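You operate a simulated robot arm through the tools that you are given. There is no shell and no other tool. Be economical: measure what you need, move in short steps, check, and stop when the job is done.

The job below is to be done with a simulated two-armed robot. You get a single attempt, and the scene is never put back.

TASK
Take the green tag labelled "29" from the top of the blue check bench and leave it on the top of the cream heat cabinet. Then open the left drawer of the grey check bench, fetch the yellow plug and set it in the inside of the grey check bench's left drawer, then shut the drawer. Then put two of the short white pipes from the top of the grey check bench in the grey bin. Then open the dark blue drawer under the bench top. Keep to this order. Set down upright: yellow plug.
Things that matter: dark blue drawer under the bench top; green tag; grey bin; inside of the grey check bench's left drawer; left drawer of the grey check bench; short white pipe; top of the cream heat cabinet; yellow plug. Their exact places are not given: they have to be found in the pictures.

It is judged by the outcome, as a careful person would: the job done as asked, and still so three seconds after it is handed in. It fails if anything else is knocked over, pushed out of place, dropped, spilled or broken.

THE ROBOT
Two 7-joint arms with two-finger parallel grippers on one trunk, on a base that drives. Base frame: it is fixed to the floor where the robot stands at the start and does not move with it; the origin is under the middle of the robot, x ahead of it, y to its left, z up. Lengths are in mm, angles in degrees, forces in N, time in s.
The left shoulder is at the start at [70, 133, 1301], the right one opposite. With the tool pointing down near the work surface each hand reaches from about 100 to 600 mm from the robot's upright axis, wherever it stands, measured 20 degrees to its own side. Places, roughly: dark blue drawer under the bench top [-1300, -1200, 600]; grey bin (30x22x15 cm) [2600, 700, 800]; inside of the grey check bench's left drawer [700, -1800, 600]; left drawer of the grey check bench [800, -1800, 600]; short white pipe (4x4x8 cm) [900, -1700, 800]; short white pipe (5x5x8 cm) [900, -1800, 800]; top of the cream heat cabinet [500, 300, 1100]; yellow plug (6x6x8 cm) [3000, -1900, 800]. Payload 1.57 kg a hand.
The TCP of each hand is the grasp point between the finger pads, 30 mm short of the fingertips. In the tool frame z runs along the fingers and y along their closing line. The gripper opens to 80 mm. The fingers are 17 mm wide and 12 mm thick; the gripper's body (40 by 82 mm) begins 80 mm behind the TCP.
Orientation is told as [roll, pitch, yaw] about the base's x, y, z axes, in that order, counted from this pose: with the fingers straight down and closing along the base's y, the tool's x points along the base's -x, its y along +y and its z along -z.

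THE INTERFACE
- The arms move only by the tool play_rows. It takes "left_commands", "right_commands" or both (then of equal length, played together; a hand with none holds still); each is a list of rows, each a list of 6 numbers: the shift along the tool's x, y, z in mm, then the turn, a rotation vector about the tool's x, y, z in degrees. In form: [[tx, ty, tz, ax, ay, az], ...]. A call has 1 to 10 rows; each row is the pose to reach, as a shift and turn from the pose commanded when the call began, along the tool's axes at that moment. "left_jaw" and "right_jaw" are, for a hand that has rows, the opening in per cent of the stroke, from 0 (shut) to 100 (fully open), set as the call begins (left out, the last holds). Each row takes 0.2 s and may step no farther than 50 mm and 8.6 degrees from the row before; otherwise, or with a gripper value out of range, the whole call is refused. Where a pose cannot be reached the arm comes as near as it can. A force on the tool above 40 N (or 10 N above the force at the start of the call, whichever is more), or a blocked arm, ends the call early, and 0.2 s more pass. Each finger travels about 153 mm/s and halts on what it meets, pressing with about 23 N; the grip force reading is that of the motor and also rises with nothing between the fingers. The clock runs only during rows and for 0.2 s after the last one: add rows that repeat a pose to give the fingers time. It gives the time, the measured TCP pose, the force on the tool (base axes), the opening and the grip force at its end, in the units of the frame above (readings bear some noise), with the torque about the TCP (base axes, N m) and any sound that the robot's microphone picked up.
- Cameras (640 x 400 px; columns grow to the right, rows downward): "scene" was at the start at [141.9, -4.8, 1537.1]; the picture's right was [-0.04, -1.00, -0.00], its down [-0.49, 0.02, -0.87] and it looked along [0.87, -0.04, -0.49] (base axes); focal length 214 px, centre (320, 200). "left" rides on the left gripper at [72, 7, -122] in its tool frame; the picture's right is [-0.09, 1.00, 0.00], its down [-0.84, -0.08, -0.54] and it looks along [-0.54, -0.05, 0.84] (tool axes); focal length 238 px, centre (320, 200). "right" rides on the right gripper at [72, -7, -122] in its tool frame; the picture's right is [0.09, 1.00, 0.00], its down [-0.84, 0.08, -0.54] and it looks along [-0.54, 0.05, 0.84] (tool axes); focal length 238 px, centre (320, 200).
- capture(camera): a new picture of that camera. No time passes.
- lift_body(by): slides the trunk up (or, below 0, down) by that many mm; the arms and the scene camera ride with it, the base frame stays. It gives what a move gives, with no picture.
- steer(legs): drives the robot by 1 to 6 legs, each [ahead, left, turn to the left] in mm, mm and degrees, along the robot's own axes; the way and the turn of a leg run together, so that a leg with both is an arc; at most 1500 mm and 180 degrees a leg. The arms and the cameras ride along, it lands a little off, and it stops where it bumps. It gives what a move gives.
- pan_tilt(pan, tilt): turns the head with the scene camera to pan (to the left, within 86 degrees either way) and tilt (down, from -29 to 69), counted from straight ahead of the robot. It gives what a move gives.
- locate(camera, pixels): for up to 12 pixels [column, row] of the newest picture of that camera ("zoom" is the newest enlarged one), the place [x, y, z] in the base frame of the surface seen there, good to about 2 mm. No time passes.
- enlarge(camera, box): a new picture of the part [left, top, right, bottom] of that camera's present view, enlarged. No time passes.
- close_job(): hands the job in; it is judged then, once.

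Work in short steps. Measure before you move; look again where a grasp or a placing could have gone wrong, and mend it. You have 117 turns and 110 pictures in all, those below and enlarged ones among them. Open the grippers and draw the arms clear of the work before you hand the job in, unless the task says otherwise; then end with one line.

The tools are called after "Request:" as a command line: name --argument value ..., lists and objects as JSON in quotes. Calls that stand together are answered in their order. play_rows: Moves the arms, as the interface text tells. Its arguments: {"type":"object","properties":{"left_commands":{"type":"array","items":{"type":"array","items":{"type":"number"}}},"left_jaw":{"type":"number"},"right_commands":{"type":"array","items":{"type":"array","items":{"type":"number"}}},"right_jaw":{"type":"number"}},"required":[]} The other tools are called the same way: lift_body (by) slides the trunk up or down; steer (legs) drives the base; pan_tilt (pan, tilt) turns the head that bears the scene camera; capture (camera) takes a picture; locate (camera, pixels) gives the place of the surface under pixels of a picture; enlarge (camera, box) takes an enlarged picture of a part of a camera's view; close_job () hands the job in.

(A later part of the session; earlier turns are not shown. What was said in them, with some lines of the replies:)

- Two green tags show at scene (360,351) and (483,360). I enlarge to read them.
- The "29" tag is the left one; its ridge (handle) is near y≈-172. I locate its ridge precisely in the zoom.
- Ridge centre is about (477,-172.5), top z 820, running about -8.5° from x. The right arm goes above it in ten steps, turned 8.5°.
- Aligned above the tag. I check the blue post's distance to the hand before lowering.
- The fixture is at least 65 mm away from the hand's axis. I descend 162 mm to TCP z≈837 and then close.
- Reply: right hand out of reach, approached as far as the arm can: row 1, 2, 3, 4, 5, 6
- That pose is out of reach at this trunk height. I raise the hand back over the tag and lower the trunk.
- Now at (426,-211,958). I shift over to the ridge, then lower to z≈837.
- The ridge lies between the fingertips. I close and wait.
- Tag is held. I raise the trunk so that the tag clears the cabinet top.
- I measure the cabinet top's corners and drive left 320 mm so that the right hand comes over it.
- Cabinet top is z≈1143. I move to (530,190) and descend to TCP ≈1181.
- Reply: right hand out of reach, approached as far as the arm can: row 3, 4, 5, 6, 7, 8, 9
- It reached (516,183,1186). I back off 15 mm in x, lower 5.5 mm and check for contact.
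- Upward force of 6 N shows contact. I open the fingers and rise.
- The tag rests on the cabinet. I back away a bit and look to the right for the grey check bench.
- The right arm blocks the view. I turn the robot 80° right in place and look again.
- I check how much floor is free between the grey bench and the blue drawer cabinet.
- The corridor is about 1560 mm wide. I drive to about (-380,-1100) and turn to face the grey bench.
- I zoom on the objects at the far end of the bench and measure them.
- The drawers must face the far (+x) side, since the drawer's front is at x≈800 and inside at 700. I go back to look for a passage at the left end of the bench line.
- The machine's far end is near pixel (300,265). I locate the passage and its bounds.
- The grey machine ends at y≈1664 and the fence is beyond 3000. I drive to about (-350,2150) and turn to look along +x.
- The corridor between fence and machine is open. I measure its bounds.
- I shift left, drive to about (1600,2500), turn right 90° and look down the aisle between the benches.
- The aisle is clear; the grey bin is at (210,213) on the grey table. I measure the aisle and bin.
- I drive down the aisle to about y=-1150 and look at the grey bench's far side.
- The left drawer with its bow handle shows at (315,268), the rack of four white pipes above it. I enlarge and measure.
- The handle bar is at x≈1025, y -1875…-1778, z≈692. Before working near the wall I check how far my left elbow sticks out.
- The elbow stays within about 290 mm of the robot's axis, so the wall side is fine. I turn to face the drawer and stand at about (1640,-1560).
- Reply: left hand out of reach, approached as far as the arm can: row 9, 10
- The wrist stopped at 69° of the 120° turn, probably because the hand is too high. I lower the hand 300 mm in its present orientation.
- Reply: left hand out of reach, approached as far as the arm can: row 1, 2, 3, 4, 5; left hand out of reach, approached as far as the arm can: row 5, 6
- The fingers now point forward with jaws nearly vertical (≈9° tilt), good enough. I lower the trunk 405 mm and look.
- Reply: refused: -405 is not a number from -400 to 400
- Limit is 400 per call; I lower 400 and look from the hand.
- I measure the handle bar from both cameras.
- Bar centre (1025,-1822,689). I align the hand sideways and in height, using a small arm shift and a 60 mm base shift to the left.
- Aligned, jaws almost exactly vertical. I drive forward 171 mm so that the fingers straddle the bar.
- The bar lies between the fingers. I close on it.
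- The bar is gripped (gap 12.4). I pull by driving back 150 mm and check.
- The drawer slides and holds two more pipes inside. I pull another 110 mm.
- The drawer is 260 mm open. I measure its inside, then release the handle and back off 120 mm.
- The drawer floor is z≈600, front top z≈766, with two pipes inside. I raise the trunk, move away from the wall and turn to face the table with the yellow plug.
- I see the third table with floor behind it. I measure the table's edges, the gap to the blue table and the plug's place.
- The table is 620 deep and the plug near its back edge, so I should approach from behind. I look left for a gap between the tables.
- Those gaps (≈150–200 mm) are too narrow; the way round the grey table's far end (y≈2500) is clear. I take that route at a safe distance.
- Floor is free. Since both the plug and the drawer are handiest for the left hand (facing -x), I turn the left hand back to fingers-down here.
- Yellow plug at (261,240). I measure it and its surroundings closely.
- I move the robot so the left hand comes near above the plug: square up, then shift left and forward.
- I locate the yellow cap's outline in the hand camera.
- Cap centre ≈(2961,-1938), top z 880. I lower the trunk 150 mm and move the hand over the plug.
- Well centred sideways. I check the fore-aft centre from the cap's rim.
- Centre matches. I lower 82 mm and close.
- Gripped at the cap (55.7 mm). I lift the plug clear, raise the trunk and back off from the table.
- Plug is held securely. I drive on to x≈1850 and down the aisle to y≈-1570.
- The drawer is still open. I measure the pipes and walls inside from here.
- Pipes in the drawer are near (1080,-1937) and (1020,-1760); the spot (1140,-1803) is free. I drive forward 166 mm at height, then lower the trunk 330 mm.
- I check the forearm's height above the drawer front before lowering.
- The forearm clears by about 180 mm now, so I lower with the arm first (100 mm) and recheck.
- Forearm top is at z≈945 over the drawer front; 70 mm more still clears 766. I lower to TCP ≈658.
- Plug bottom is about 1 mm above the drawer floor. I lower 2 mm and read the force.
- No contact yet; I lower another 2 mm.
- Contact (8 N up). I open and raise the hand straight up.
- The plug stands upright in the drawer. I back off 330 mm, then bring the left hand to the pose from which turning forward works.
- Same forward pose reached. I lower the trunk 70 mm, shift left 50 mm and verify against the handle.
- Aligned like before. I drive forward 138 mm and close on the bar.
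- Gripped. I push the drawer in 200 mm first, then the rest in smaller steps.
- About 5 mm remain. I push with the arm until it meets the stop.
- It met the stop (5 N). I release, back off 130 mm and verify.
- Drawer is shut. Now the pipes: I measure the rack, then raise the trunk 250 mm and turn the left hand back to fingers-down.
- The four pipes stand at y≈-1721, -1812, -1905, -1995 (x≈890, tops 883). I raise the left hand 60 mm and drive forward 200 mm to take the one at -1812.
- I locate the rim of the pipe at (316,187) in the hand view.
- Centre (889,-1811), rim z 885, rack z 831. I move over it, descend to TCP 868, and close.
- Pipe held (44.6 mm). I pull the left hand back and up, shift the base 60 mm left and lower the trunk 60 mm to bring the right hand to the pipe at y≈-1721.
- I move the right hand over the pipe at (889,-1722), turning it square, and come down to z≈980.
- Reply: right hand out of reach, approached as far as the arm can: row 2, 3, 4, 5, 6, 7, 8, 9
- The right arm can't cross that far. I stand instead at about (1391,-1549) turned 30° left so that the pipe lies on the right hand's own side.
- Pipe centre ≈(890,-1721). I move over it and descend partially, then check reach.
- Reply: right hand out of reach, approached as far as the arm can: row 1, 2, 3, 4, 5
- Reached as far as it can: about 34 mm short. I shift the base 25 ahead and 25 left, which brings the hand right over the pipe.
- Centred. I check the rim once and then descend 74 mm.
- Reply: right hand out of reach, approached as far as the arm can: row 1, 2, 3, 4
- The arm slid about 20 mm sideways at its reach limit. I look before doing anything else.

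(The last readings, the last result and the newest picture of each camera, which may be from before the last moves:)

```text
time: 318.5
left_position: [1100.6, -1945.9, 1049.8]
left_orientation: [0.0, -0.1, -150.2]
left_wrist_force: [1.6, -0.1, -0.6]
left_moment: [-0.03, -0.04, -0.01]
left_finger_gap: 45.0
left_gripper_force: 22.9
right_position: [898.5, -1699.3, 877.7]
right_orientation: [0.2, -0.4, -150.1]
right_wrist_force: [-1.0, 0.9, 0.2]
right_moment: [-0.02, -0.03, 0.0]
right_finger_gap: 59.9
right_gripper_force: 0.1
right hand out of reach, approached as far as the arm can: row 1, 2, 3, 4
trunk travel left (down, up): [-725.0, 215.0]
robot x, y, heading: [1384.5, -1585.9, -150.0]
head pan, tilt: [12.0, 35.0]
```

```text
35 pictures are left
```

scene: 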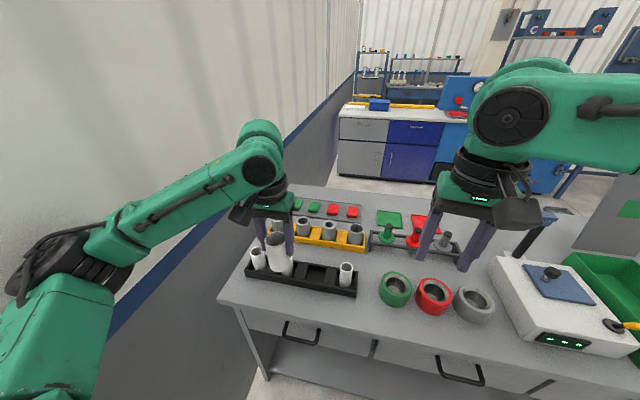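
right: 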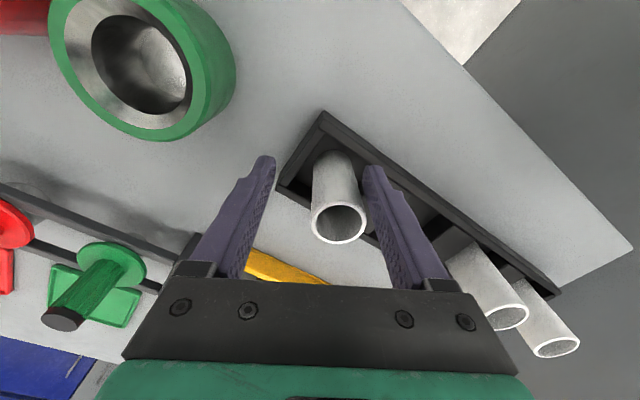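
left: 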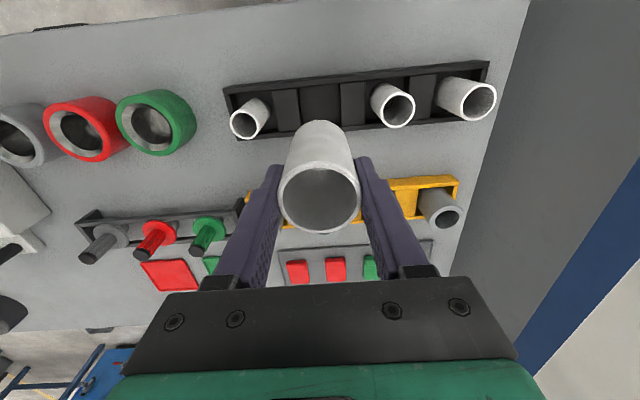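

The pipe is between the fingers but off-centre; a base shift of 18 ahead and 15 left centres it.

Request:
steer --legs '[[18, 15, 0]]'

Request:
capture --camera "right"

```text
time: 319.3
left_position: [1093.0, -1965.7, 1051.8]
left_orientation: [0.1, -0.2, -150.1]
left_wrist_force: [-0.3, 0.4, 0.1]
left_moment: [0.0, -0.02, 0.0]
left_finger_gap: 44.7
left_gripper_force: 22.8
right_position: [892.1, -1718.8, 880.2]
right_orientation: [0.3, -0.4, -150.1]
right_wrist_force: [0.6, 0.6, -0.1]
right_moment: [-0.03, 0.01, 0.0]
right_finger_gap: 60.1
right_gripper_force: 0.0
trunk travel left (down, up): [-725.0, 215.0]
robot x, y, heading: [1372.4, -1602.0, -150.1]
head pan, tilt: [12.0, 35.0]
```

```text
34 pictures are left
```

right: 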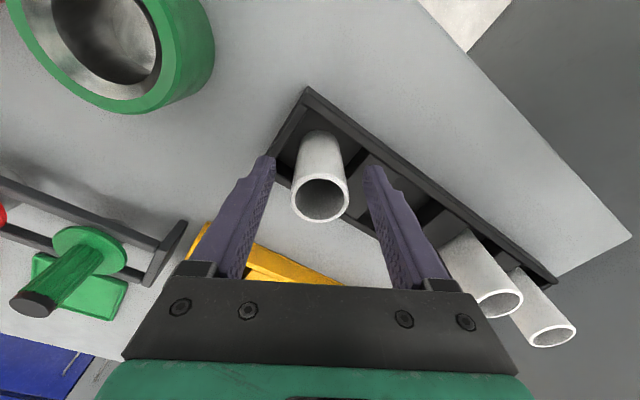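

Centred, with the fingertips 35 mm below the rim. I close and lift (using the trunk for the first lift).

Request:
play_rows --right_commands '[[0, 0, 0, 0, 0, 0], [0, 0, 0, 0, 0, 0], [0, 0, 0, 0, 0, 0]]' --right_jaw 0

Request:
lift_body --by 190

Request:
capture --camera "right"

```text
time: 320.1
left_position: [1092.6, -1968.5, 1049.2]
left_orientation: [0.1, 0.0, -150.1]
left_wrist_force: [-0.1, -0.5, -0.4]
left_moment: [0.0, -0.02, -0.04]
left_finger_gap: 44.7
left_gripper_force: 22.9
right_position: [890.7, -1721.6, 878.7]
right_orientation: [0.2, -0.2, -150.1]
right_wrist_force: [0.3, 0.9, -0.4]
right_moment: [-0.01, 0.03, -0.03]
right_finger_gap: 33.5
right_gripper_force: 23.6
trunk travel left (down, up): [-725.0, 215.0]
robot x, y, heading: [1372.0, -1605.5, -149.8]
head pan, tilt: [12.0, 35.0]
```

```text
time: 322.1
left_position: [1090.8, -1968.0, 1238.2]
left_orientation: [0.0, 0.1, -150.1]
left_wrist_force: [-0.5, -0.1, -0.3]
left_moment: [-0.04, 0.0, 0.0]
left_finger_gap: 44.9
left_gripper_force: 23.2
right_position: [891.2, -1722.6, 1069.3]
right_orientation: [0.2, -0.1, -150.1]
right_wrist_force: [-0.3, 0.1, -0.7]
right_moment: [-0.01, 0.02, 0.0]
right_finger_gap: 33.6
right_gripper_force: 23.0
trunk travel left (down, up): [-915.0, 25.0]
robot x, y, heading: [1376.5, -1603.9, -149.9]
head pan, tilt: [12.0, 35.0]
```

```text
33 pictures are left
```

right: 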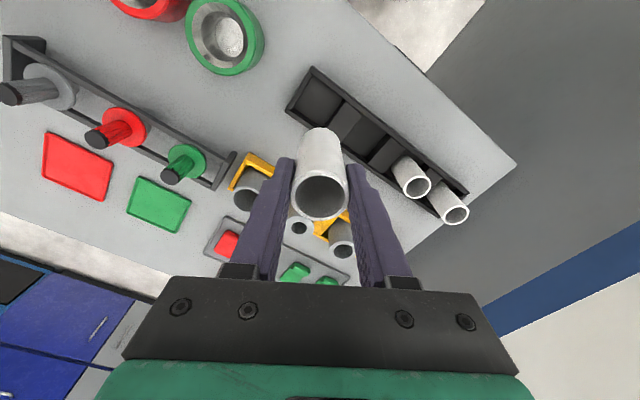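

Both pipes are held. I back away, turn to face +x and drive up the aisle to the grey bin.

Request:
steer --legs '[[-450, 0, 0], [0, 0, 150], [0, 1500, 0], [0, 594, 0]]'

Request:
pan_tilt --pan 0 --tilt 30

Request:
capture --camera "scene"

```text
time: 340.9
left_position: [2188.8, 857.0, 1238.2]
left_orientation: [0.1, 0.0, -0.2]
left_wrist_force: [0.5, -0.9, -0.5]
left_moment: [-0.02, 0.0, 0.01]
left_finger_gap: 44.4
left_gripper_force: 22.9
right_position: [2238.7, 544.9, 1067.2]
right_orientation: [0.3, -0.2, -0.2]
right_wrist_force: [0.3, 0.1, -0.9]
right_moment: [0.02, 0.0, -0.02]
right_finger_gap: 33.6
right_gripper_force: 23.0
trunk travel left (down, up): [-915.0, 25.0]
robot x, y, heading: [1754.7, 687.0, 0.1]
head pan, tilt: [12.0, 35.0]
```

```text
time: 341.6
left_position: [2189.0, 859.8, 1239.5]
left_orientation: [0.0, -0.1, -0.2]
left_wrist_force: [0.9, -0.4, -0.3]
left_moment: [0.03, 0.01, 0.01]
left_finger_gap: 44.8
left_gripper_force: 23.2
right_position: [2239.1, 545.1, 1069.0]
right_orientation: [0.2, -0.2, -0.1]
right_wrist_force: [0.7, -0.1, -1.0]
right_moment: [-0.01, 0.02, 0.03]
right_finger_gap: 33.7
right_gripper_force: 23.2
trunk travel left (down, up): [-915.0, 25.0]
robot x, y, heading: [1757.6, 685.2, 0.2]
head pan, tilt: [0.0, 30.0]
```

```text
32 pictures are left
```

scene: 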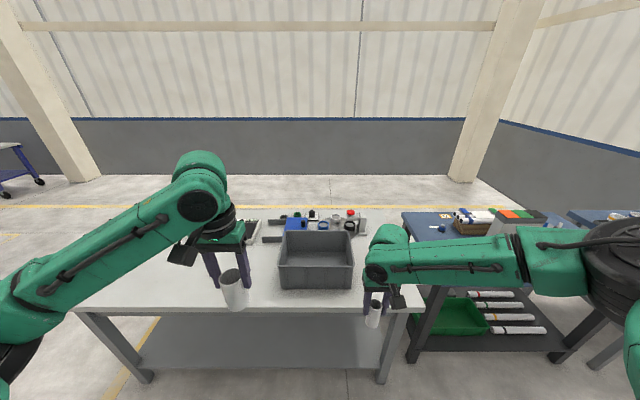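

I measure the bin's rim, floor and neighbours.

Request:
locate --camera "scene" --pixels '[[282, 264], [350, 265], [286, 231], [350, 232], [316, 255], [300, 250], [335, 250], [316, 270], [296, 222], [350, 225], [255, 238], [320, 305]]'

```text
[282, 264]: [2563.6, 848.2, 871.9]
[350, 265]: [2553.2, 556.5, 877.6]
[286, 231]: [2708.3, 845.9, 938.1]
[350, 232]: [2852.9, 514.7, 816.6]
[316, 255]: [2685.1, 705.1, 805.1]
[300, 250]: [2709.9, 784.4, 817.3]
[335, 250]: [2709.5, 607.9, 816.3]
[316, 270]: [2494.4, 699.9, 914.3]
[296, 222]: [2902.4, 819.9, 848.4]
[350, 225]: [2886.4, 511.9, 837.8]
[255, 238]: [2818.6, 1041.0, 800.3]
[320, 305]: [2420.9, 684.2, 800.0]
```

Bin spans x 2492–2712, y 555–850, rim ≈950, floor 805. I drive so that the right-hand pipe hangs at about (2555,640) over the bin.

Request:
steer --legs '[[0, 94, 0], [313, 0, 0]]'

Request:
capture --camera "right"

```text
time: 344.5
left_position: [2497.2, 955.2, 1239.9]
left_orientation: [0.1, -0.1, 0.0]
left_wrist_force: [-0.2, -0.3, 0.3]
left_moment: [0.02, -0.01, -0.02]
left_finger_gap: 44.4
left_gripper_force: 23.2
right_position: [2548.3, 640.1, 1069.8]
right_orientation: [0.2, -0.4, 0.0]
right_wrist_force: [-0.1, -0.2, -0.4]
right_moment: [0.0, -0.01, 0.01]
right_finger_gap: 33.6
right_gripper_force: 23.0
trunk travel left (down, up): [-915.0, 25.0]
robot x, y, heading: [2070.8, 779.3, 0.2]
head pan, tilt: [0.0, 30.0]
```

```text
31 pictures are left
```

right: 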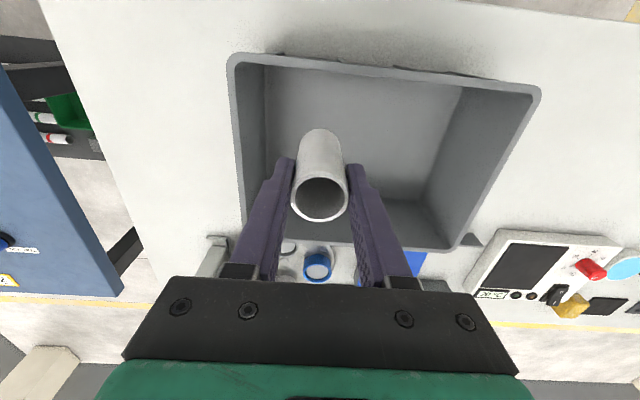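

The pipe is above the bin. I lower the trunk 178 mm into it and look.

Request:
lift_body --by -178

Request:
capture --camera "right"

```text
time: 346.4
left_position: [2499.1, 954.5, 1061.2]
left_orientation: [0.0, 0.0, -0.1]
left_wrist_force: [0.6, 0.8, 0.3]
left_moment: [0.02, 0.0, 0.03]
left_finger_gap: 44.2
left_gripper_force: 22.5
right_position: [2550.8, 640.5, 890.3]
right_orientation: [0.2, -0.2, 0.0]
right_wrist_force: [0.1, 0.2, -1.3]
right_moment: [0.0, -0.01, 0.02]
right_finger_gap: 33.5
right_gripper_force: 23.3
trunk travel left (down, up): [-737.0, 203.0]
robot x, y, heading: [2072.4, 784.2, 0.4]
head pan, tilt: [0.0, 30.0]
```

```text
30 pictures are left
```

right: 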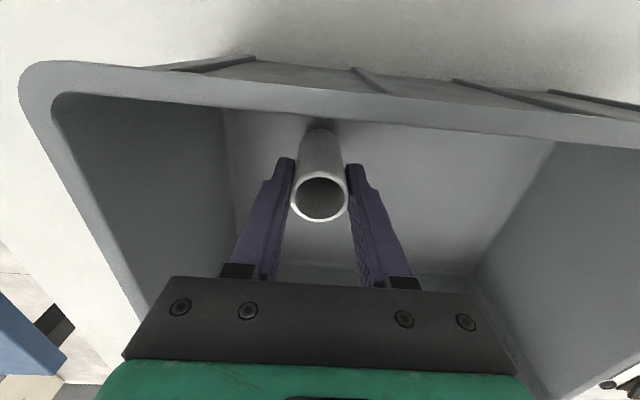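

The pipe hangs about 9 mm above the floor. I lower 7 mm, open the right jaw and rise by the trunk.

Request:
lift_body --by -7

Request:
play_rows --right_commands '[[0, 0, 0, 0, 0, 0], [0, 0, 0, 0, 0, 0], [0, 0, 0, 0, 0, 0]]' --right_jaw 85

Request:
lift_body --by 185

Request:
capture --camera "right"

```text
time: 347.0
left_position: [2498.5, 954.0, 1053.8]
left_orientation: [0.1, -0.1, -0.2]
left_wrist_force: [-0.5, -0.2, -0.3]
left_moment: [0.04, -0.01, 0.01]
left_finger_gap: 44.5
left_gripper_force: 22.7
right_position: [2550.1, 640.7, 883.2]
right_orientation: [0.2, -0.2, 0.0]
right_wrist_force: [0.4, -0.5, -0.3]
right_moment: [0.02, 0.03, -0.01]
right_finger_gap: 33.3
right_gripper_force: 22.6
trunk travel left (down, up): [-730.0, 210.0]
robot x, y, heading: [2072.3, 780.1, -0.1]
head pan, tilt: [0.0, 30.0]
```

```text
time: 347.8
left_position: [2499.8, 953.9, 1054.5]
left_orientation: [-0.1, 0.0, -0.2]
left_wrist_force: [-0.1, 0.8, -1.0]
left_moment: [-0.05, 0.01, 0.03]
left_finger_gap: 44.4
left_gripper_force: 23.3
right_position: [2549.8, 640.7, 884.7]
right_orientation: [0.2, -0.3, 0.0]
right_wrist_force: [0.2, 0.2, -0.2]
right_moment: [0.01, 0.0, -0.06]
right_finger_gap: 68.1
right_gripper_force: 0.0
trunk travel left (down, up): [-730.0, 210.0]
robot x, y, heading: [2068.8, 782.3, 0.3]
head pan, tilt: [0.0, 30.0]
```

```text
time: 349.9
left_position: [2499.5, 954.8, 1240.2]
left_orientation: [0.1, 0.0, 0.0]
left_wrist_force: [0.5, 0.3, -0.2]
left_moment: [0.0, -0.01, 0.01]
left_finger_gap: 44.6
left_gripper_force: 23.3
right_position: [2549.2, 640.1, 1069.3]
right_orientation: [0.2, -0.3, 0.0]
right_wrist_force: [0.0, 0.2, 0.9]
right_moment: [0.0, 0.0, 0.01]
right_finger_gap: 67.9
right_gripper_force: 0.1
trunk travel left (down, up): [-915.0, 25.0]
robot x, y, heading: [2073.7, 781.4, -0.1]
head pan, tilt: [0.0, 30.0]
```

```text
29 pictures are left
```

right: 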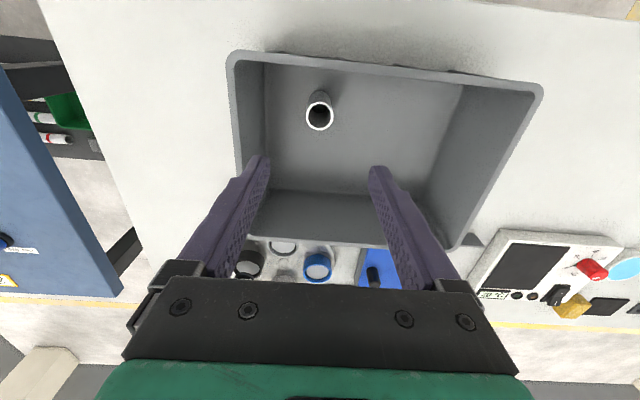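

First pipe stands in the bin. I lift and draw in the right hand, extend the left, and shift the base right 190 mm to bring the left pipe over the bin.

Request:
play_rows --left_commands '[[-15, 0, 35, 0, 0, 0], [-30, 0, 70, 0, 0, 0], [-45, 0, 110, 0, 0, 0], [-62, 0, 150, 0, 0, 0]]' --right_commands '[[20, 0, -30, 0, 0, 0], [40, 0, -60, 0, 0, 0], [70, 0, -90, 0, 0, 0], [100, 0, -120, 0, 0, 0]]'

Request:
steer --legs '[[0, -190, 0]]'

Request:
capture --camera "left"

```text
time: 350.9
left_position: [2560.1, 954.1, 1088.5]
left_orientation: [0.0, -0.1, -0.1]
left_wrist_force: [0.8, 0.6, -0.9]
left_moment: [0.0, -0.04, -0.02]
left_finger_gap: 44.6
left_gripper_force: 22.8
right_position: [2448.3, 640.6, 1188.1]
right_orientation: [0.2, -0.3, 0.0]
right_wrist_force: [-0.1, -0.7, 0.9]
right_moment: [-0.02, -0.03, -0.02]
right_finger_gap: 68.0
right_gripper_force: 0.1
trunk travel left (down, up): [-915.0, 25.0]
robot x, y, heading: [2069.6, 782.2, 0.0]
head pan, tilt: [0.0, 30.0]
```

```text
time: 352.4
left_position: [2562.9, 765.4, 1088.4]
left_orientation: [-0.2, -0.1, 0.0]
left_wrist_force: [1.1, -0.3, 0.1]
left_moment: [-0.04, -0.03, 0.02]
left_finger_gap: 44.5
left_gripper_force: 23.4
right_position: [2449.7, 452.6, 1186.8]
right_orientation: [0.1, -0.2, -0.1]
right_wrist_force: [0.4, 0.0, -1.2]
right_moment: [-0.07, -0.02, 0.0]
right_finger_gap: 68.0
right_gripper_force: 0.0
trunk travel left (down, up): [-915.0, 25.0]
robot x, y, heading: [2067.7, 590.6, 0.1]
head pan, tilt: [0.0, 30.0]
```

```text
28 pictures are left
```

left: 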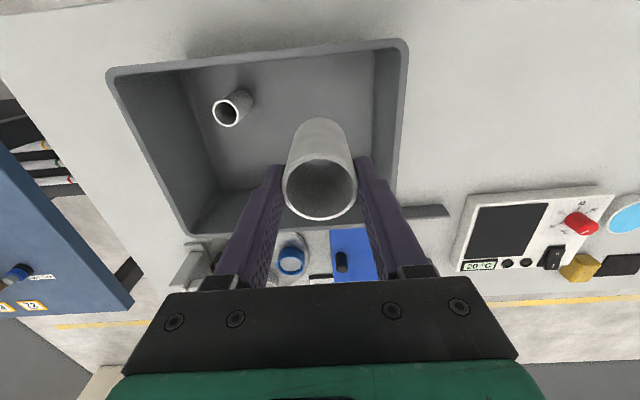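

Left pipe hangs over the bin's free half. I lower 212 mm, release and rise.

Request:
lift_body --by -212

Request:
play_rows --left_commands '[[0, 0, 0, 0, 0, 0], [0, 0, 0, 0, 0, 0], [0, 0, 0, 0, 0, 0]]' --left_jaw 88

Request:
lift_body --by 212

Request:
capture --camera "left"

```text
time: 354.7
left_position: [2560.9, 761.5, 882.3]
left_orientation: [0.0, -0.6, 0.0]
left_wrist_force: [6.0, 3.7, 28.8]
left_moment: [0.17, -0.25, -0.03]
left_finger_gap: 44.3
left_gripper_force: 22.8
right_position: [2447.6, 447.7, 978.5]
right_orientation: [0.3, -0.3, -0.1]
right_wrist_force: [-1.0, -0.7, -0.2]
right_moment: [-0.01, 0.01, -0.02]
right_finger_gap: 68.0
right_gripper_force: 0.0
trunk travel left (down, up): [-703.0, 237.0]
robot x, y, heading: [2069.9, 590.3, -0.1]
head pan, tilt: [0.0, 30.0]
```

```text
time: 355.5
left_position: [2560.6, 762.3, 877.4]
left_orientation: [0.0, 0.1, -0.1]
left_wrist_force: [-0.5, 0.0, 0.2]
left_moment: [0.01, 0.04, 0.0]
left_finger_gap: 70.5
left_gripper_force: 0.0
right_position: [2448.9, 447.5, 975.9]
right_orientation: [0.2, -0.2, 0.0]
right_wrist_force: [0.4, 0.0, -0.4]
right_moment: [0.01, -0.02, 0.0]
right_finger_gap: 67.9
right_gripper_force: 0.1
trunk travel left (down, up): [-703.0, 237.0]
robot x, y, heading: [2070.2, 591.0, -0.1]
head pan, tilt: [0.0, 30.0]
```

```text
time: 357.8
left_position: [2560.1, 762.5, 1089.1]
left_orientation: [-0.1, 0.1, 0.0]
left_wrist_force: [0.1, 1.0, 0.2]
left_moment: [0.04, 0.01, 0.02]
left_finger_gap: 70.2
left_gripper_force: 0.0
right_position: [2449.2, 447.5, 1187.3]
right_orientation: [0.2, -0.2, -0.1]
right_wrist_force: [0.4, -0.6, 0.3]
right_moment: [0.0, 0.02, 0.0]
right_finger_gap: 68.1
right_gripper_force: 0.1
trunk travel left (down, up): [-915.0, 25.0]
robot x, y, heading: [2072.5, 586.3, -0.0]
head pan, tilt: [0.0, 30.0]
```

```text
27 pictures are left
```

left: 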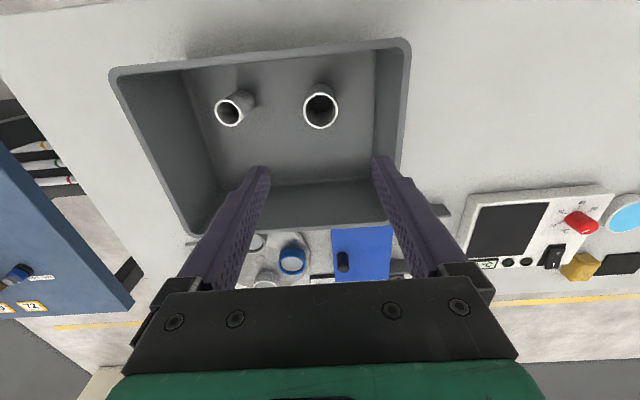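

Both pipes stand in the grey bin. Now I go back round to the dark blue drawer: out of the aisle to y≈2540, back to x≈-400.

Request:
steer --legs '[[-300, 0, 0], [0, 1500, 0], [0, 450, 0], [-1500, 0, 0], [-680, 0, 0]]'

Request:
steer --legs '[[0, -1500, 0], [0, -1500, 0], [0, -700, 0], [0, 0, 180]]'

Request:
pan_tilt --pan 0 --tilt 35

Request:
capture --camera "scene"

```text
time: 379.5
left_position: [66.7, 2669.1, 1088.1]
left_orientation: [0.0, 0.1, 1.7]
left_wrist_force: [0.2, 0.7, 0.1]
left_moment: [-0.01, 0.04, -0.02]
left_finger_gap: 70.6
left_gripper_force: 0.0
right_position: [-34.3, 2350.8, 1185.6]
right_orientation: [0.1, -0.2, 1.8]
right_wrist_force: [0.5, 0.2, 0.6]
right_moment: [0.0, 0.02, 0.02]
right_finger_gap: 68.1
right_gripper_force: 0.3
trunk travel left (down, up): [-915.0, 25.0]
robot x, y, heading: [-416.6, 2478.6, 1.8]
head pan, tilt: [0.0, 30.0]
```

```text
time: 404.7
left_position: [-746.0, -1404.2, 1089.9]
left_orientation: [0.0, 0.0, -177.2]
left_wrist_force: [0.2, 0.5, 0.2]
left_moment: [0.0, -0.03, 0.0]
left_finger_gap: 70.5
left_gripper_force: 0.1
right_position: [-650.4, -1085.3, 1187.4]
right_orientation: [0.2, -0.3, -177.3]
right_wrist_force: [0.5, -0.1, -0.1]
right_moment: [0.05, 0.01, -0.01]
right_finger_gap: 68.0
right_gripper_force: 0.0
trunk travel left (down, up): [-915.0, 25.0]
robot x, y, heading: [-264.4, -1209.1, -177.4]
head pan, tilt: [0.0, 30.0]
```

```text
time: 405.4
left_position: [-747.4, -1404.4, 1089.4]
left_orientation: [0.0, 0.1, -177.3]
left_wrist_force: [-0.7, 0.1, -0.3]
left_moment: [-0.01, -0.02, 0.04]
left_finger_gap: 70.4
left_gripper_force: 0.1
right_position: [-650.7, -1085.6, 1186.9]
right_orientation: [0.2, -0.2, -177.3]
right_wrist_force: [0.6, -0.4, -0.4]
right_moment: [-0.02, -0.01, -0.01]
right_finger_gap: 68.0
right_gripper_force: 0.1
trunk travel left (down, up): [-915.0, 25.0]
robot x, y, heading: [-267.4, -1209.8, -177.1]
head pan, tilt: [0.0, 35.0]
```

```text
26 pictures are left
```

scene: 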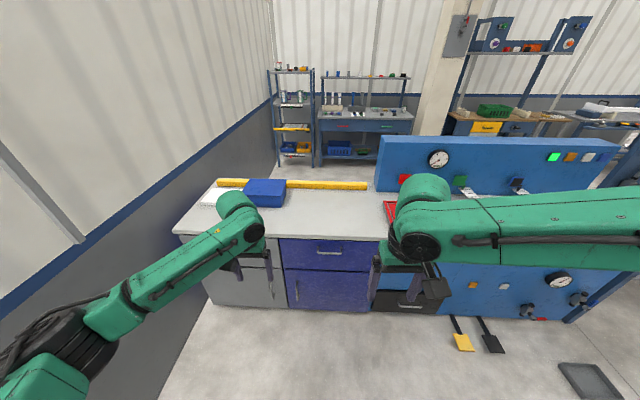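

The dark blue drawer with its handle is at (328,252). I enlarge and measure it.

Request:
enlarge --camera "scene" --box '[260, 220, 400, 320]'

Request:
locate --camera "scene" --pixels '[[317, 252], [330, 253], [342, 252], [285, 245], [300, 262], [365, 262], [368, 245], [320, 238], [295, 285], [330, 290]]'

```text
4.00 times, centred on (330, 270) of scene
```

zoom: 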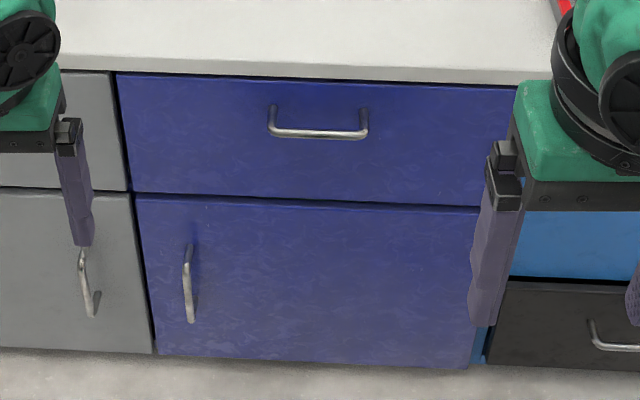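

```text
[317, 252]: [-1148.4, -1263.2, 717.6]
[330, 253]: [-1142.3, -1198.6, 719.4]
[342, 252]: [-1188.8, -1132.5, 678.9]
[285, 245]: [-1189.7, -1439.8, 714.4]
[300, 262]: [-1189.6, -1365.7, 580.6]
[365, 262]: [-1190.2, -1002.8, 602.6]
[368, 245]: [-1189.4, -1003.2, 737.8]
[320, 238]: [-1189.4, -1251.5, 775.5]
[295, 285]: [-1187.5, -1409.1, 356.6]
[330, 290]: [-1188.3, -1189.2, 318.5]
```

I measure the bar in the zoom and bring the left hand into the forward-pointing pose in the free space here.

Request:
locate --camera "zoom" --pixels '[[272, 130], [290, 134], [318, 135], [345, 136], [362, 133], [365, 110]]'

Request:
play_rows --left_commands '[[20, 6, 10, 0, 0, 0], [40, 12, 20, 0, 0, 0], [40, 12, 20, 0, 0, 0]]' --left_jaw 60

Request:
play_rows --left_commands '[[0, 0, 0, 4.786, -4.707, -4.707], [0, 0, 0, 9.57, -9.41, -9.41], [0, 0, 0, 14.36, -14.12, -14.12], [0, 0, 0, 19.14, -18.83, -18.83], [0, 0, 0, 23.93, -23.54, -23.54], [0, 0, 0, 28.71, -28.24, -28.24], [0, 0, 0, 33.5, -32.95, -32.95]]'

Request:
play_rows --left_commands '[[0, 0, 0, 4.786, -4.707, -4.707], [0, 0, 0, 9.57, -9.41, -9.41], [0, 0, 0, 14.36, -14.12, -14.12], [0, 0, 0, 19.14, -18.83, -18.83], [0, 0, 0, 23.93, -23.54, -23.54], [0, 0, 0, 28.71, -28.24, -28.24], [0, 0, 0, 33.5, -32.95, -32.95]]'

Request:
lift_body --by -350

```text
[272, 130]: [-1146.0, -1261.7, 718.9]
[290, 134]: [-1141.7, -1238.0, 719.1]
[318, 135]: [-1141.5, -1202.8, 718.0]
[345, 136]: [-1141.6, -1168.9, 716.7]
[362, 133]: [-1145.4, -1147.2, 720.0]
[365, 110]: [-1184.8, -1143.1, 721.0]
```

```text
time: 406.2
left_position: [-706.1, -1415.1, 1070.1]
left_orientation: [0.1, 0.0, -177.2]
left_wrist_force: [-0.2, -0.7, 0.0]
left_moment: [0.03, -0.02, 0.03]
left_finger_gap: 47.9
left_gripper_force: 0.2
right_position: [-651.4, -1086.1, 1187.5]
right_orientation: [0.2, -0.2, -177.2]
right_wrist_force: [-1.1, 0.4, -1.0]
right_moment: [-0.02, -0.02, 0.02]
right_finger_gap: 68.3
right_gripper_force: 0.0
trunk travel left (down, up): [-915.0, 25.0]
robot x, y, heading: [-266.1, -1206.1, -177.3]
head pan, tilt: [0.0, 35.0]
```

```text
time: 407.8
left_position: [-705.8, -1413.7, 1070.9]
left_orientation: [-43.0, -19.3, -134.7]
left_wrist_force: [0.0, 0.5, 0.4]
left_moment: [-0.01, 0.01, -0.02]
left_finger_gap: 48.0
left_gripper_force: 0.1
right_position: [-648.4, -1086.2, 1188.2]
right_orientation: [0.2, -0.3, -177.2]
right_wrist_force: [-0.5, -0.6, 1.1]
right_moment: [-0.03, 0.01, -0.01]
right_finger_gap: 68.1
right_gripper_force: 0.0
trunk travel left (down, up): [-915.0, 25.0]
robot x, y, heading: [-268.0, -1202.6, -177.4]
head pan, tilt: [0.0, 35.0]
```

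```text
time: 409.4
left_position: [-705.7, -1414.4, 1068.5]
left_orientation: [-87.2, -2.7, -90.9]
left_wrist_force: [0.2, -0.3, 0.1]
left_moment: [-0.07, 0.02, 0.01]
left_finger_gap: 48.1
left_gripper_force: 0.0
right_position: [-650.1, -1084.9, 1187.4]
right_orientation: [0.3, -0.1, -177.2]
right_wrist_force: [-0.6, 0.0, 0.8]
right_moment: [-0.03, 0.03, 0.01]
right_finger_gap: 68.0
right_gripper_force: 0.0
trunk travel left (down, up): [-915.0, 25.0]
robot x, y, heading: [-265.4, -1206.7, -176.9]
head pan, tilt: [0.0, 35.0]
```

```text
time: 412.8
left_position: [-706.0, -1414.7, 720.0]
left_orientation: [-87.2, -2.6, -91.0]
left_wrist_force: [0.4, 0.3, 0.2]
left_moment: [-0.03, -0.02, 0.01]
left_finger_gap: 47.9
left_gripper_force: 0.0
right_position: [-649.0, -1085.8, 837.0]
right_orientation: [0.1, -0.2, -177.2]
right_wrist_force: [-0.2, 0.2, -0.4]
right_moment: [-0.03, -0.01, 0.01]
right_finger_gap: 67.9
right_gripper_force: 0.1
trunk travel left (down, up): [-565.0, 375.0]
robot x, y, heading: [-264.2, -1205.8, -177.2]
head pan, tilt: [0.0, 35.0]
```

Height 720 matches the bar (718). I square up, shift right to line up with the bar, and approach partway.

Request:
steer --legs '[[0, 0, -2.8], [0, -187, 0], [250, 0, 0]]'

Request:
capture --camera "left"

```text
time: 416.1
left_position: [-964.3, -1205.3, 719.4]
left_orientation: [-87.2, -2.7, -93.8]
left_wrist_force: [0.1, -0.3, -1.0]
left_moment: [0.03, 0.01, 0.0]
left_finger_gap: 47.9
left_gripper_force: 0.0
right_position: [-893.9, -878.9, 836.4]
right_orientation: [0.1, -0.2, -180.2]
right_wrist_force: [0.1, 0.7, -0.1]
right_moment: [-0.03, -0.01, -0.03]
right_finger_gap: 68.0
right_gripper_force: 0.0
trunk travel left (down, up): [-565.0, 375.0]
robot x, y, heading: [-515.7, -1019.5, -180.0]
head pan, tilt: [0.0, 35.0]
```

```text
24 pictures are left
```

left: 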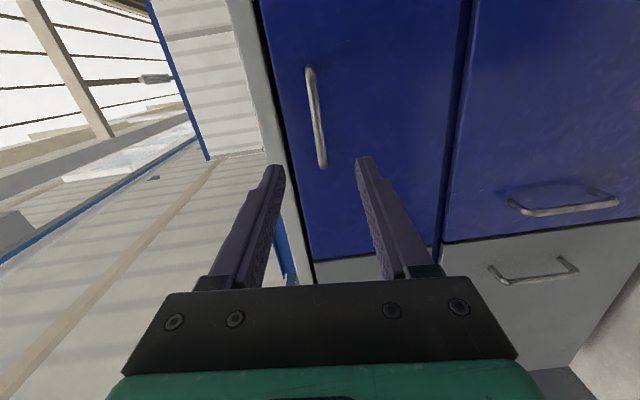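

Aligned. I draw the right hand up and back a bit for safety, then drive forward 174 mm.

Request:
play_rows --right_commands '[[20, 0, -40, 0, 0, 0], [40, 0, -80, 0, 0, 0], [60, 0, -120, 0, 0, 0]]'

Request:
steer --legs '[[174, 0, 0]]'

Request:
capture --camera "left"

```text
time: 416.9
left_position: [-962.2, -1206.0, 719.9]
left_orientation: [-87.5, -2.7, -93.7]
left_wrist_force: [-0.4, 0.1, 0.5]
left_moment: [0.0, 0.02, -0.03]
left_finger_gap: 48.0
left_gripper_force: 0.0
right_position: [-830.5, -879.6, 957.0]
right_orientation: [0.2, -0.3, -180.0]
right_wrist_force: [0.7, 0.2, 0.9]
right_moment: [0.03, 0.03, 0.01]
right_finger_gap: 68.2
right_gripper_force: 0.0
trunk travel left (down, up): [-565.0, 375.0]
robot x, y, heading: [-513.8, -1019.0, -179.9]
head pan, tilt: [0.0, 35.0]
```

```text
time: 418.4
left_position: [-1140.7, -1206.3, 717.7]
left_orientation: [-87.2, -2.6, -93.8]
left_wrist_force: [-0.2, 0.0, -0.7]
left_moment: [-0.01, 0.02, 0.05]
left_finger_gap: 48.0
left_gripper_force: 0.2
right_position: [-1008.5, -879.6, 956.4]
right_orientation: [0.2, -0.3, 179.9]
right_wrist_force: [0.0, -0.6, 0.3]
right_moment: [0.0, -0.02, 0.03]
right_finger_gap: 68.0
right_gripper_force: 0.1
trunk travel left (down, up): [-565.0, 375.0]
robot x, y, heading: [-692.6, -1022.0, -180.0]
head pan, tilt: [0.0, 35.0]
```

```text
23 pictures are left
```

left: 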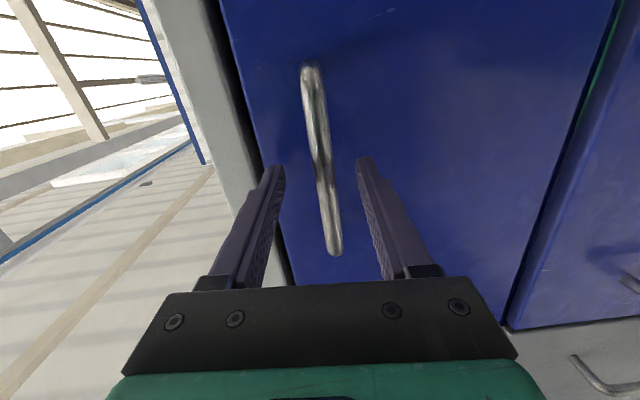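

The bar lies between the fingers. I close and pull by driving back 150 mm.

Request:
play_rows --left_commands '[[0, 0, 0, 0, 0, 0], [0, 0, 0, 0, 0, 0], [0, 0, 0, 0, 0, 0]]' --left_jaw 0

Request:
steer --legs '[[-150, 0, 0]]'

Request:
capture --camera "scene"

```text
time: 419.2
left_position: [-1140.7, -1204.5, 715.9]
left_orientation: [-86.7, -2.5, -93.9]
left_wrist_force: [3.8, 1.0, -20.9]
left_moment: [0.56, -0.14, 0.12]
left_finger_gap: 13.3
left_gripper_force: 29.7
right_position: [-1010.5, -881.2, 956.3]
right_orientation: [0.3, -0.1, 179.9]
right_wrist_force: [0.0, -0.3, 0.2]
right_moment: [-0.02, 0.01, 0.04]
right_finger_gap: 67.9
right_gripper_force: 0.1
trunk travel left (down, up): [-565.0, 375.0]
robot x, y, heading: [-691.5, -1021.1, -180.3]
head pan, tilt: [0.0, 35.0]
```

```text
time: 420.6
left_position: [-992.7, -1206.3, 716.2]
left_orientation: [-86.7, -2.5, -93.8]
left_wrist_force: [-0.3, -1.0, -24.8]
left_moment: [0.49, -0.17, 0.49]
left_finger_gap: 13.1
left_gripper_force: 29.8
right_position: [-860.6, -880.5, 956.1]
right_orientation: [0.2, -0.1, 180.0]
right_wrist_force: [0.4, -0.8, 0.1]
right_moment: [0.04, -0.01, -0.01]
right_finger_gap: 68.1
right_gripper_force: 0.0
trunk travel left (down, up): [-565.0, 375.0]
robot x, y, heading: [-542.3, -1014.8, 180.1]
head pan, tilt: [0.0, 35.0]
```

```text
22 pictures are left
```

scene: 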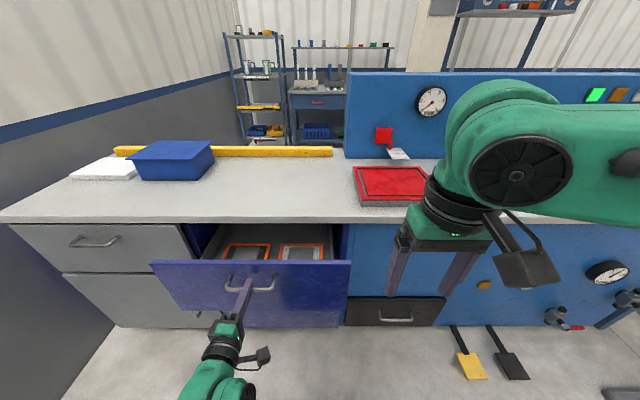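

It opens. I pull another 130 mm.

Request:
steer --legs '[[-130, 0, 0]]'

Request:
capture --camera "scene"

```text
time: 421.9
left_position: [-862.5, -1206.7, 715.4]
left_orientation: [-86.7, -2.5, -94.0]
left_wrist_force: [-0.4, -5.5, -13.0]
left_moment: [0.48, -0.08, 0.65]
left_finger_gap: 13.2
left_gripper_force: 29.9
right_position: [-730.7, -881.0, 957.8]
right_orientation: [0.1, -0.2, 179.9]
right_wrist_force: [-0.2, -0.3, -0.7]
right_moment: [0.02, 0.0, 0.02]
right_finger_gap: 67.9
right_gripper_force: 0.0
trunk travel left (down, up): [-565.0, 375.0]
robot x, y, heading: [-410.0, -1019.5, 180.1]
head pan, tilt: [0.0, 35.0]
```

```text
21 pictures are left
```

scene: 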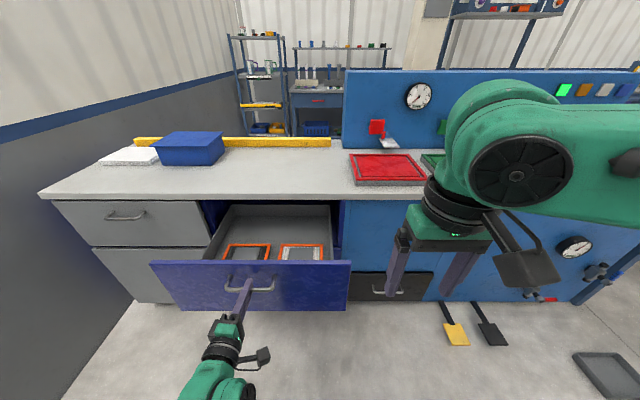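

It's open 278 mm. I try a bit further with the arm, which halts safely if a stop is met.

Request:
play_rows --left_commands '[[0, 0, -15, 0, 0, 0], [0, 0, -30, 0, 0, 0], [0, 0, -45, 0, 0, 0], [0, 0, -60, 0, 0, 0]]'

```text
time: 422.9
left_position: [-802.1, -1205.6, 714.9]
left_orientation: [-86.1, -2.6, -94.3]
left_wrist_force: [1.3, 14.9, -22.2]
left_moment: [0.52, -0.17, 0.07]
left_finger_gap: 13.4
left_gripper_force: 30.2
right_position: [-731.5, -877.7, 956.7]
right_orientation: [0.3, 0.0, 179.8]
right_wrist_force: [-0.8, -0.7, -0.6]
right_moment: [0.03, 0.0, 0.01]
right_finger_gap: 67.9
right_gripper_force: 0.0
trunk travel left (down, up): [-565.0, 375.0]
robot x, y, heading: [-410.0, -1019.3, 179.9]
head pan, tilt: [0.0, 35.0]
```

Open about 338 mm now, ample. I release the handle, back away and check.

Request:
play_rows --left_commands '[[0, 0, 0, 0, 0, 0], [0, 0, 0, 0, 0, 0], [0, 0, 0, 0, 0, 0]]' --left_jaw 70

Request:
steer --legs '[[-200, 0, 0]]'

Request:
capture --camera "scene"

```text
time: 423.7
left_position: [-802.4, -1208.9, 719.0]
left_orientation: [-86.8, -2.6, -93.9]
left_wrist_force: [-0.8, 1.0, -0.1]
left_moment: [-0.01, 0.0, -0.03]
left_finger_gap: 56.3
left_gripper_force: 0.1
right_position: [-729.5, -879.9, 957.1]
right_orientation: [0.2, -0.3, 179.9]
right_wrist_force: [-0.7, 0.3, 0.9]
right_moment: [0.01, -0.01, -0.02]
right_finger_gap: 67.7
right_gripper_force: 0.0
trunk travel left (down, up): [-565.0, 375.0]
robot x, y, heading: [-410.5, -1020.6, 180.0]
head pan, tilt: [0.0, 35.0]
```

```text
time: 425.3
left_position: [-601.5, -1209.9, 720.1]
left_orientation: [-86.7, -2.7, -93.9]
left_wrist_force: [0.8, -0.3, 0.6]
left_moment: [0.0, 0.01, 0.02]
left_finger_gap: 55.9
left_gripper_force: 0.0
right_position: [-529.5, -879.9, 957.4]
right_orientation: [0.2, -0.3, 179.9]
right_wrist_force: [-0.3, -0.4, -0.7]
right_moment: [0.0, -0.02, -0.01]
right_finger_gap: 68.1
right_gripper_force: 0.0
trunk travel left (down, up): [-565.0, 375.0]
robot x, y, heading: [-209.9, -1020.4, 180.1]
head pan, tilt: [0.0, 35.0]
```

```text
20 pictures are left
```

scene: 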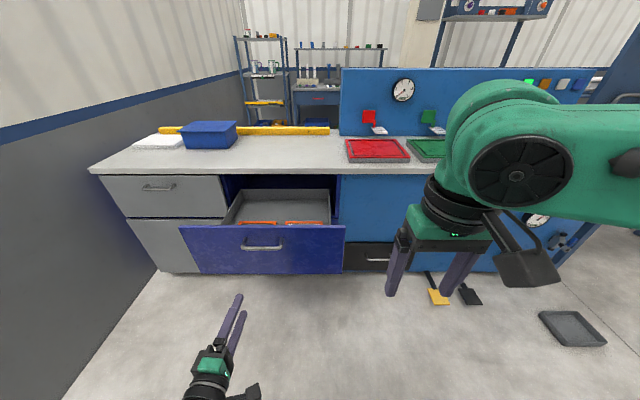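

The dark blue drawer is open and both hands are empty and clear. Everything was done in the order asked, so I hand the job in.

Request:
close_job

```text
The job is handed in.
```

All four parts were done in the order asked, and the job is handed in. The "29" tag is on the cream heat cabinet, the yellow plug stands upright in the shut left drawer of the grey check bench, two short white pipes are in the grey bin, and the dark blue drawer is open.
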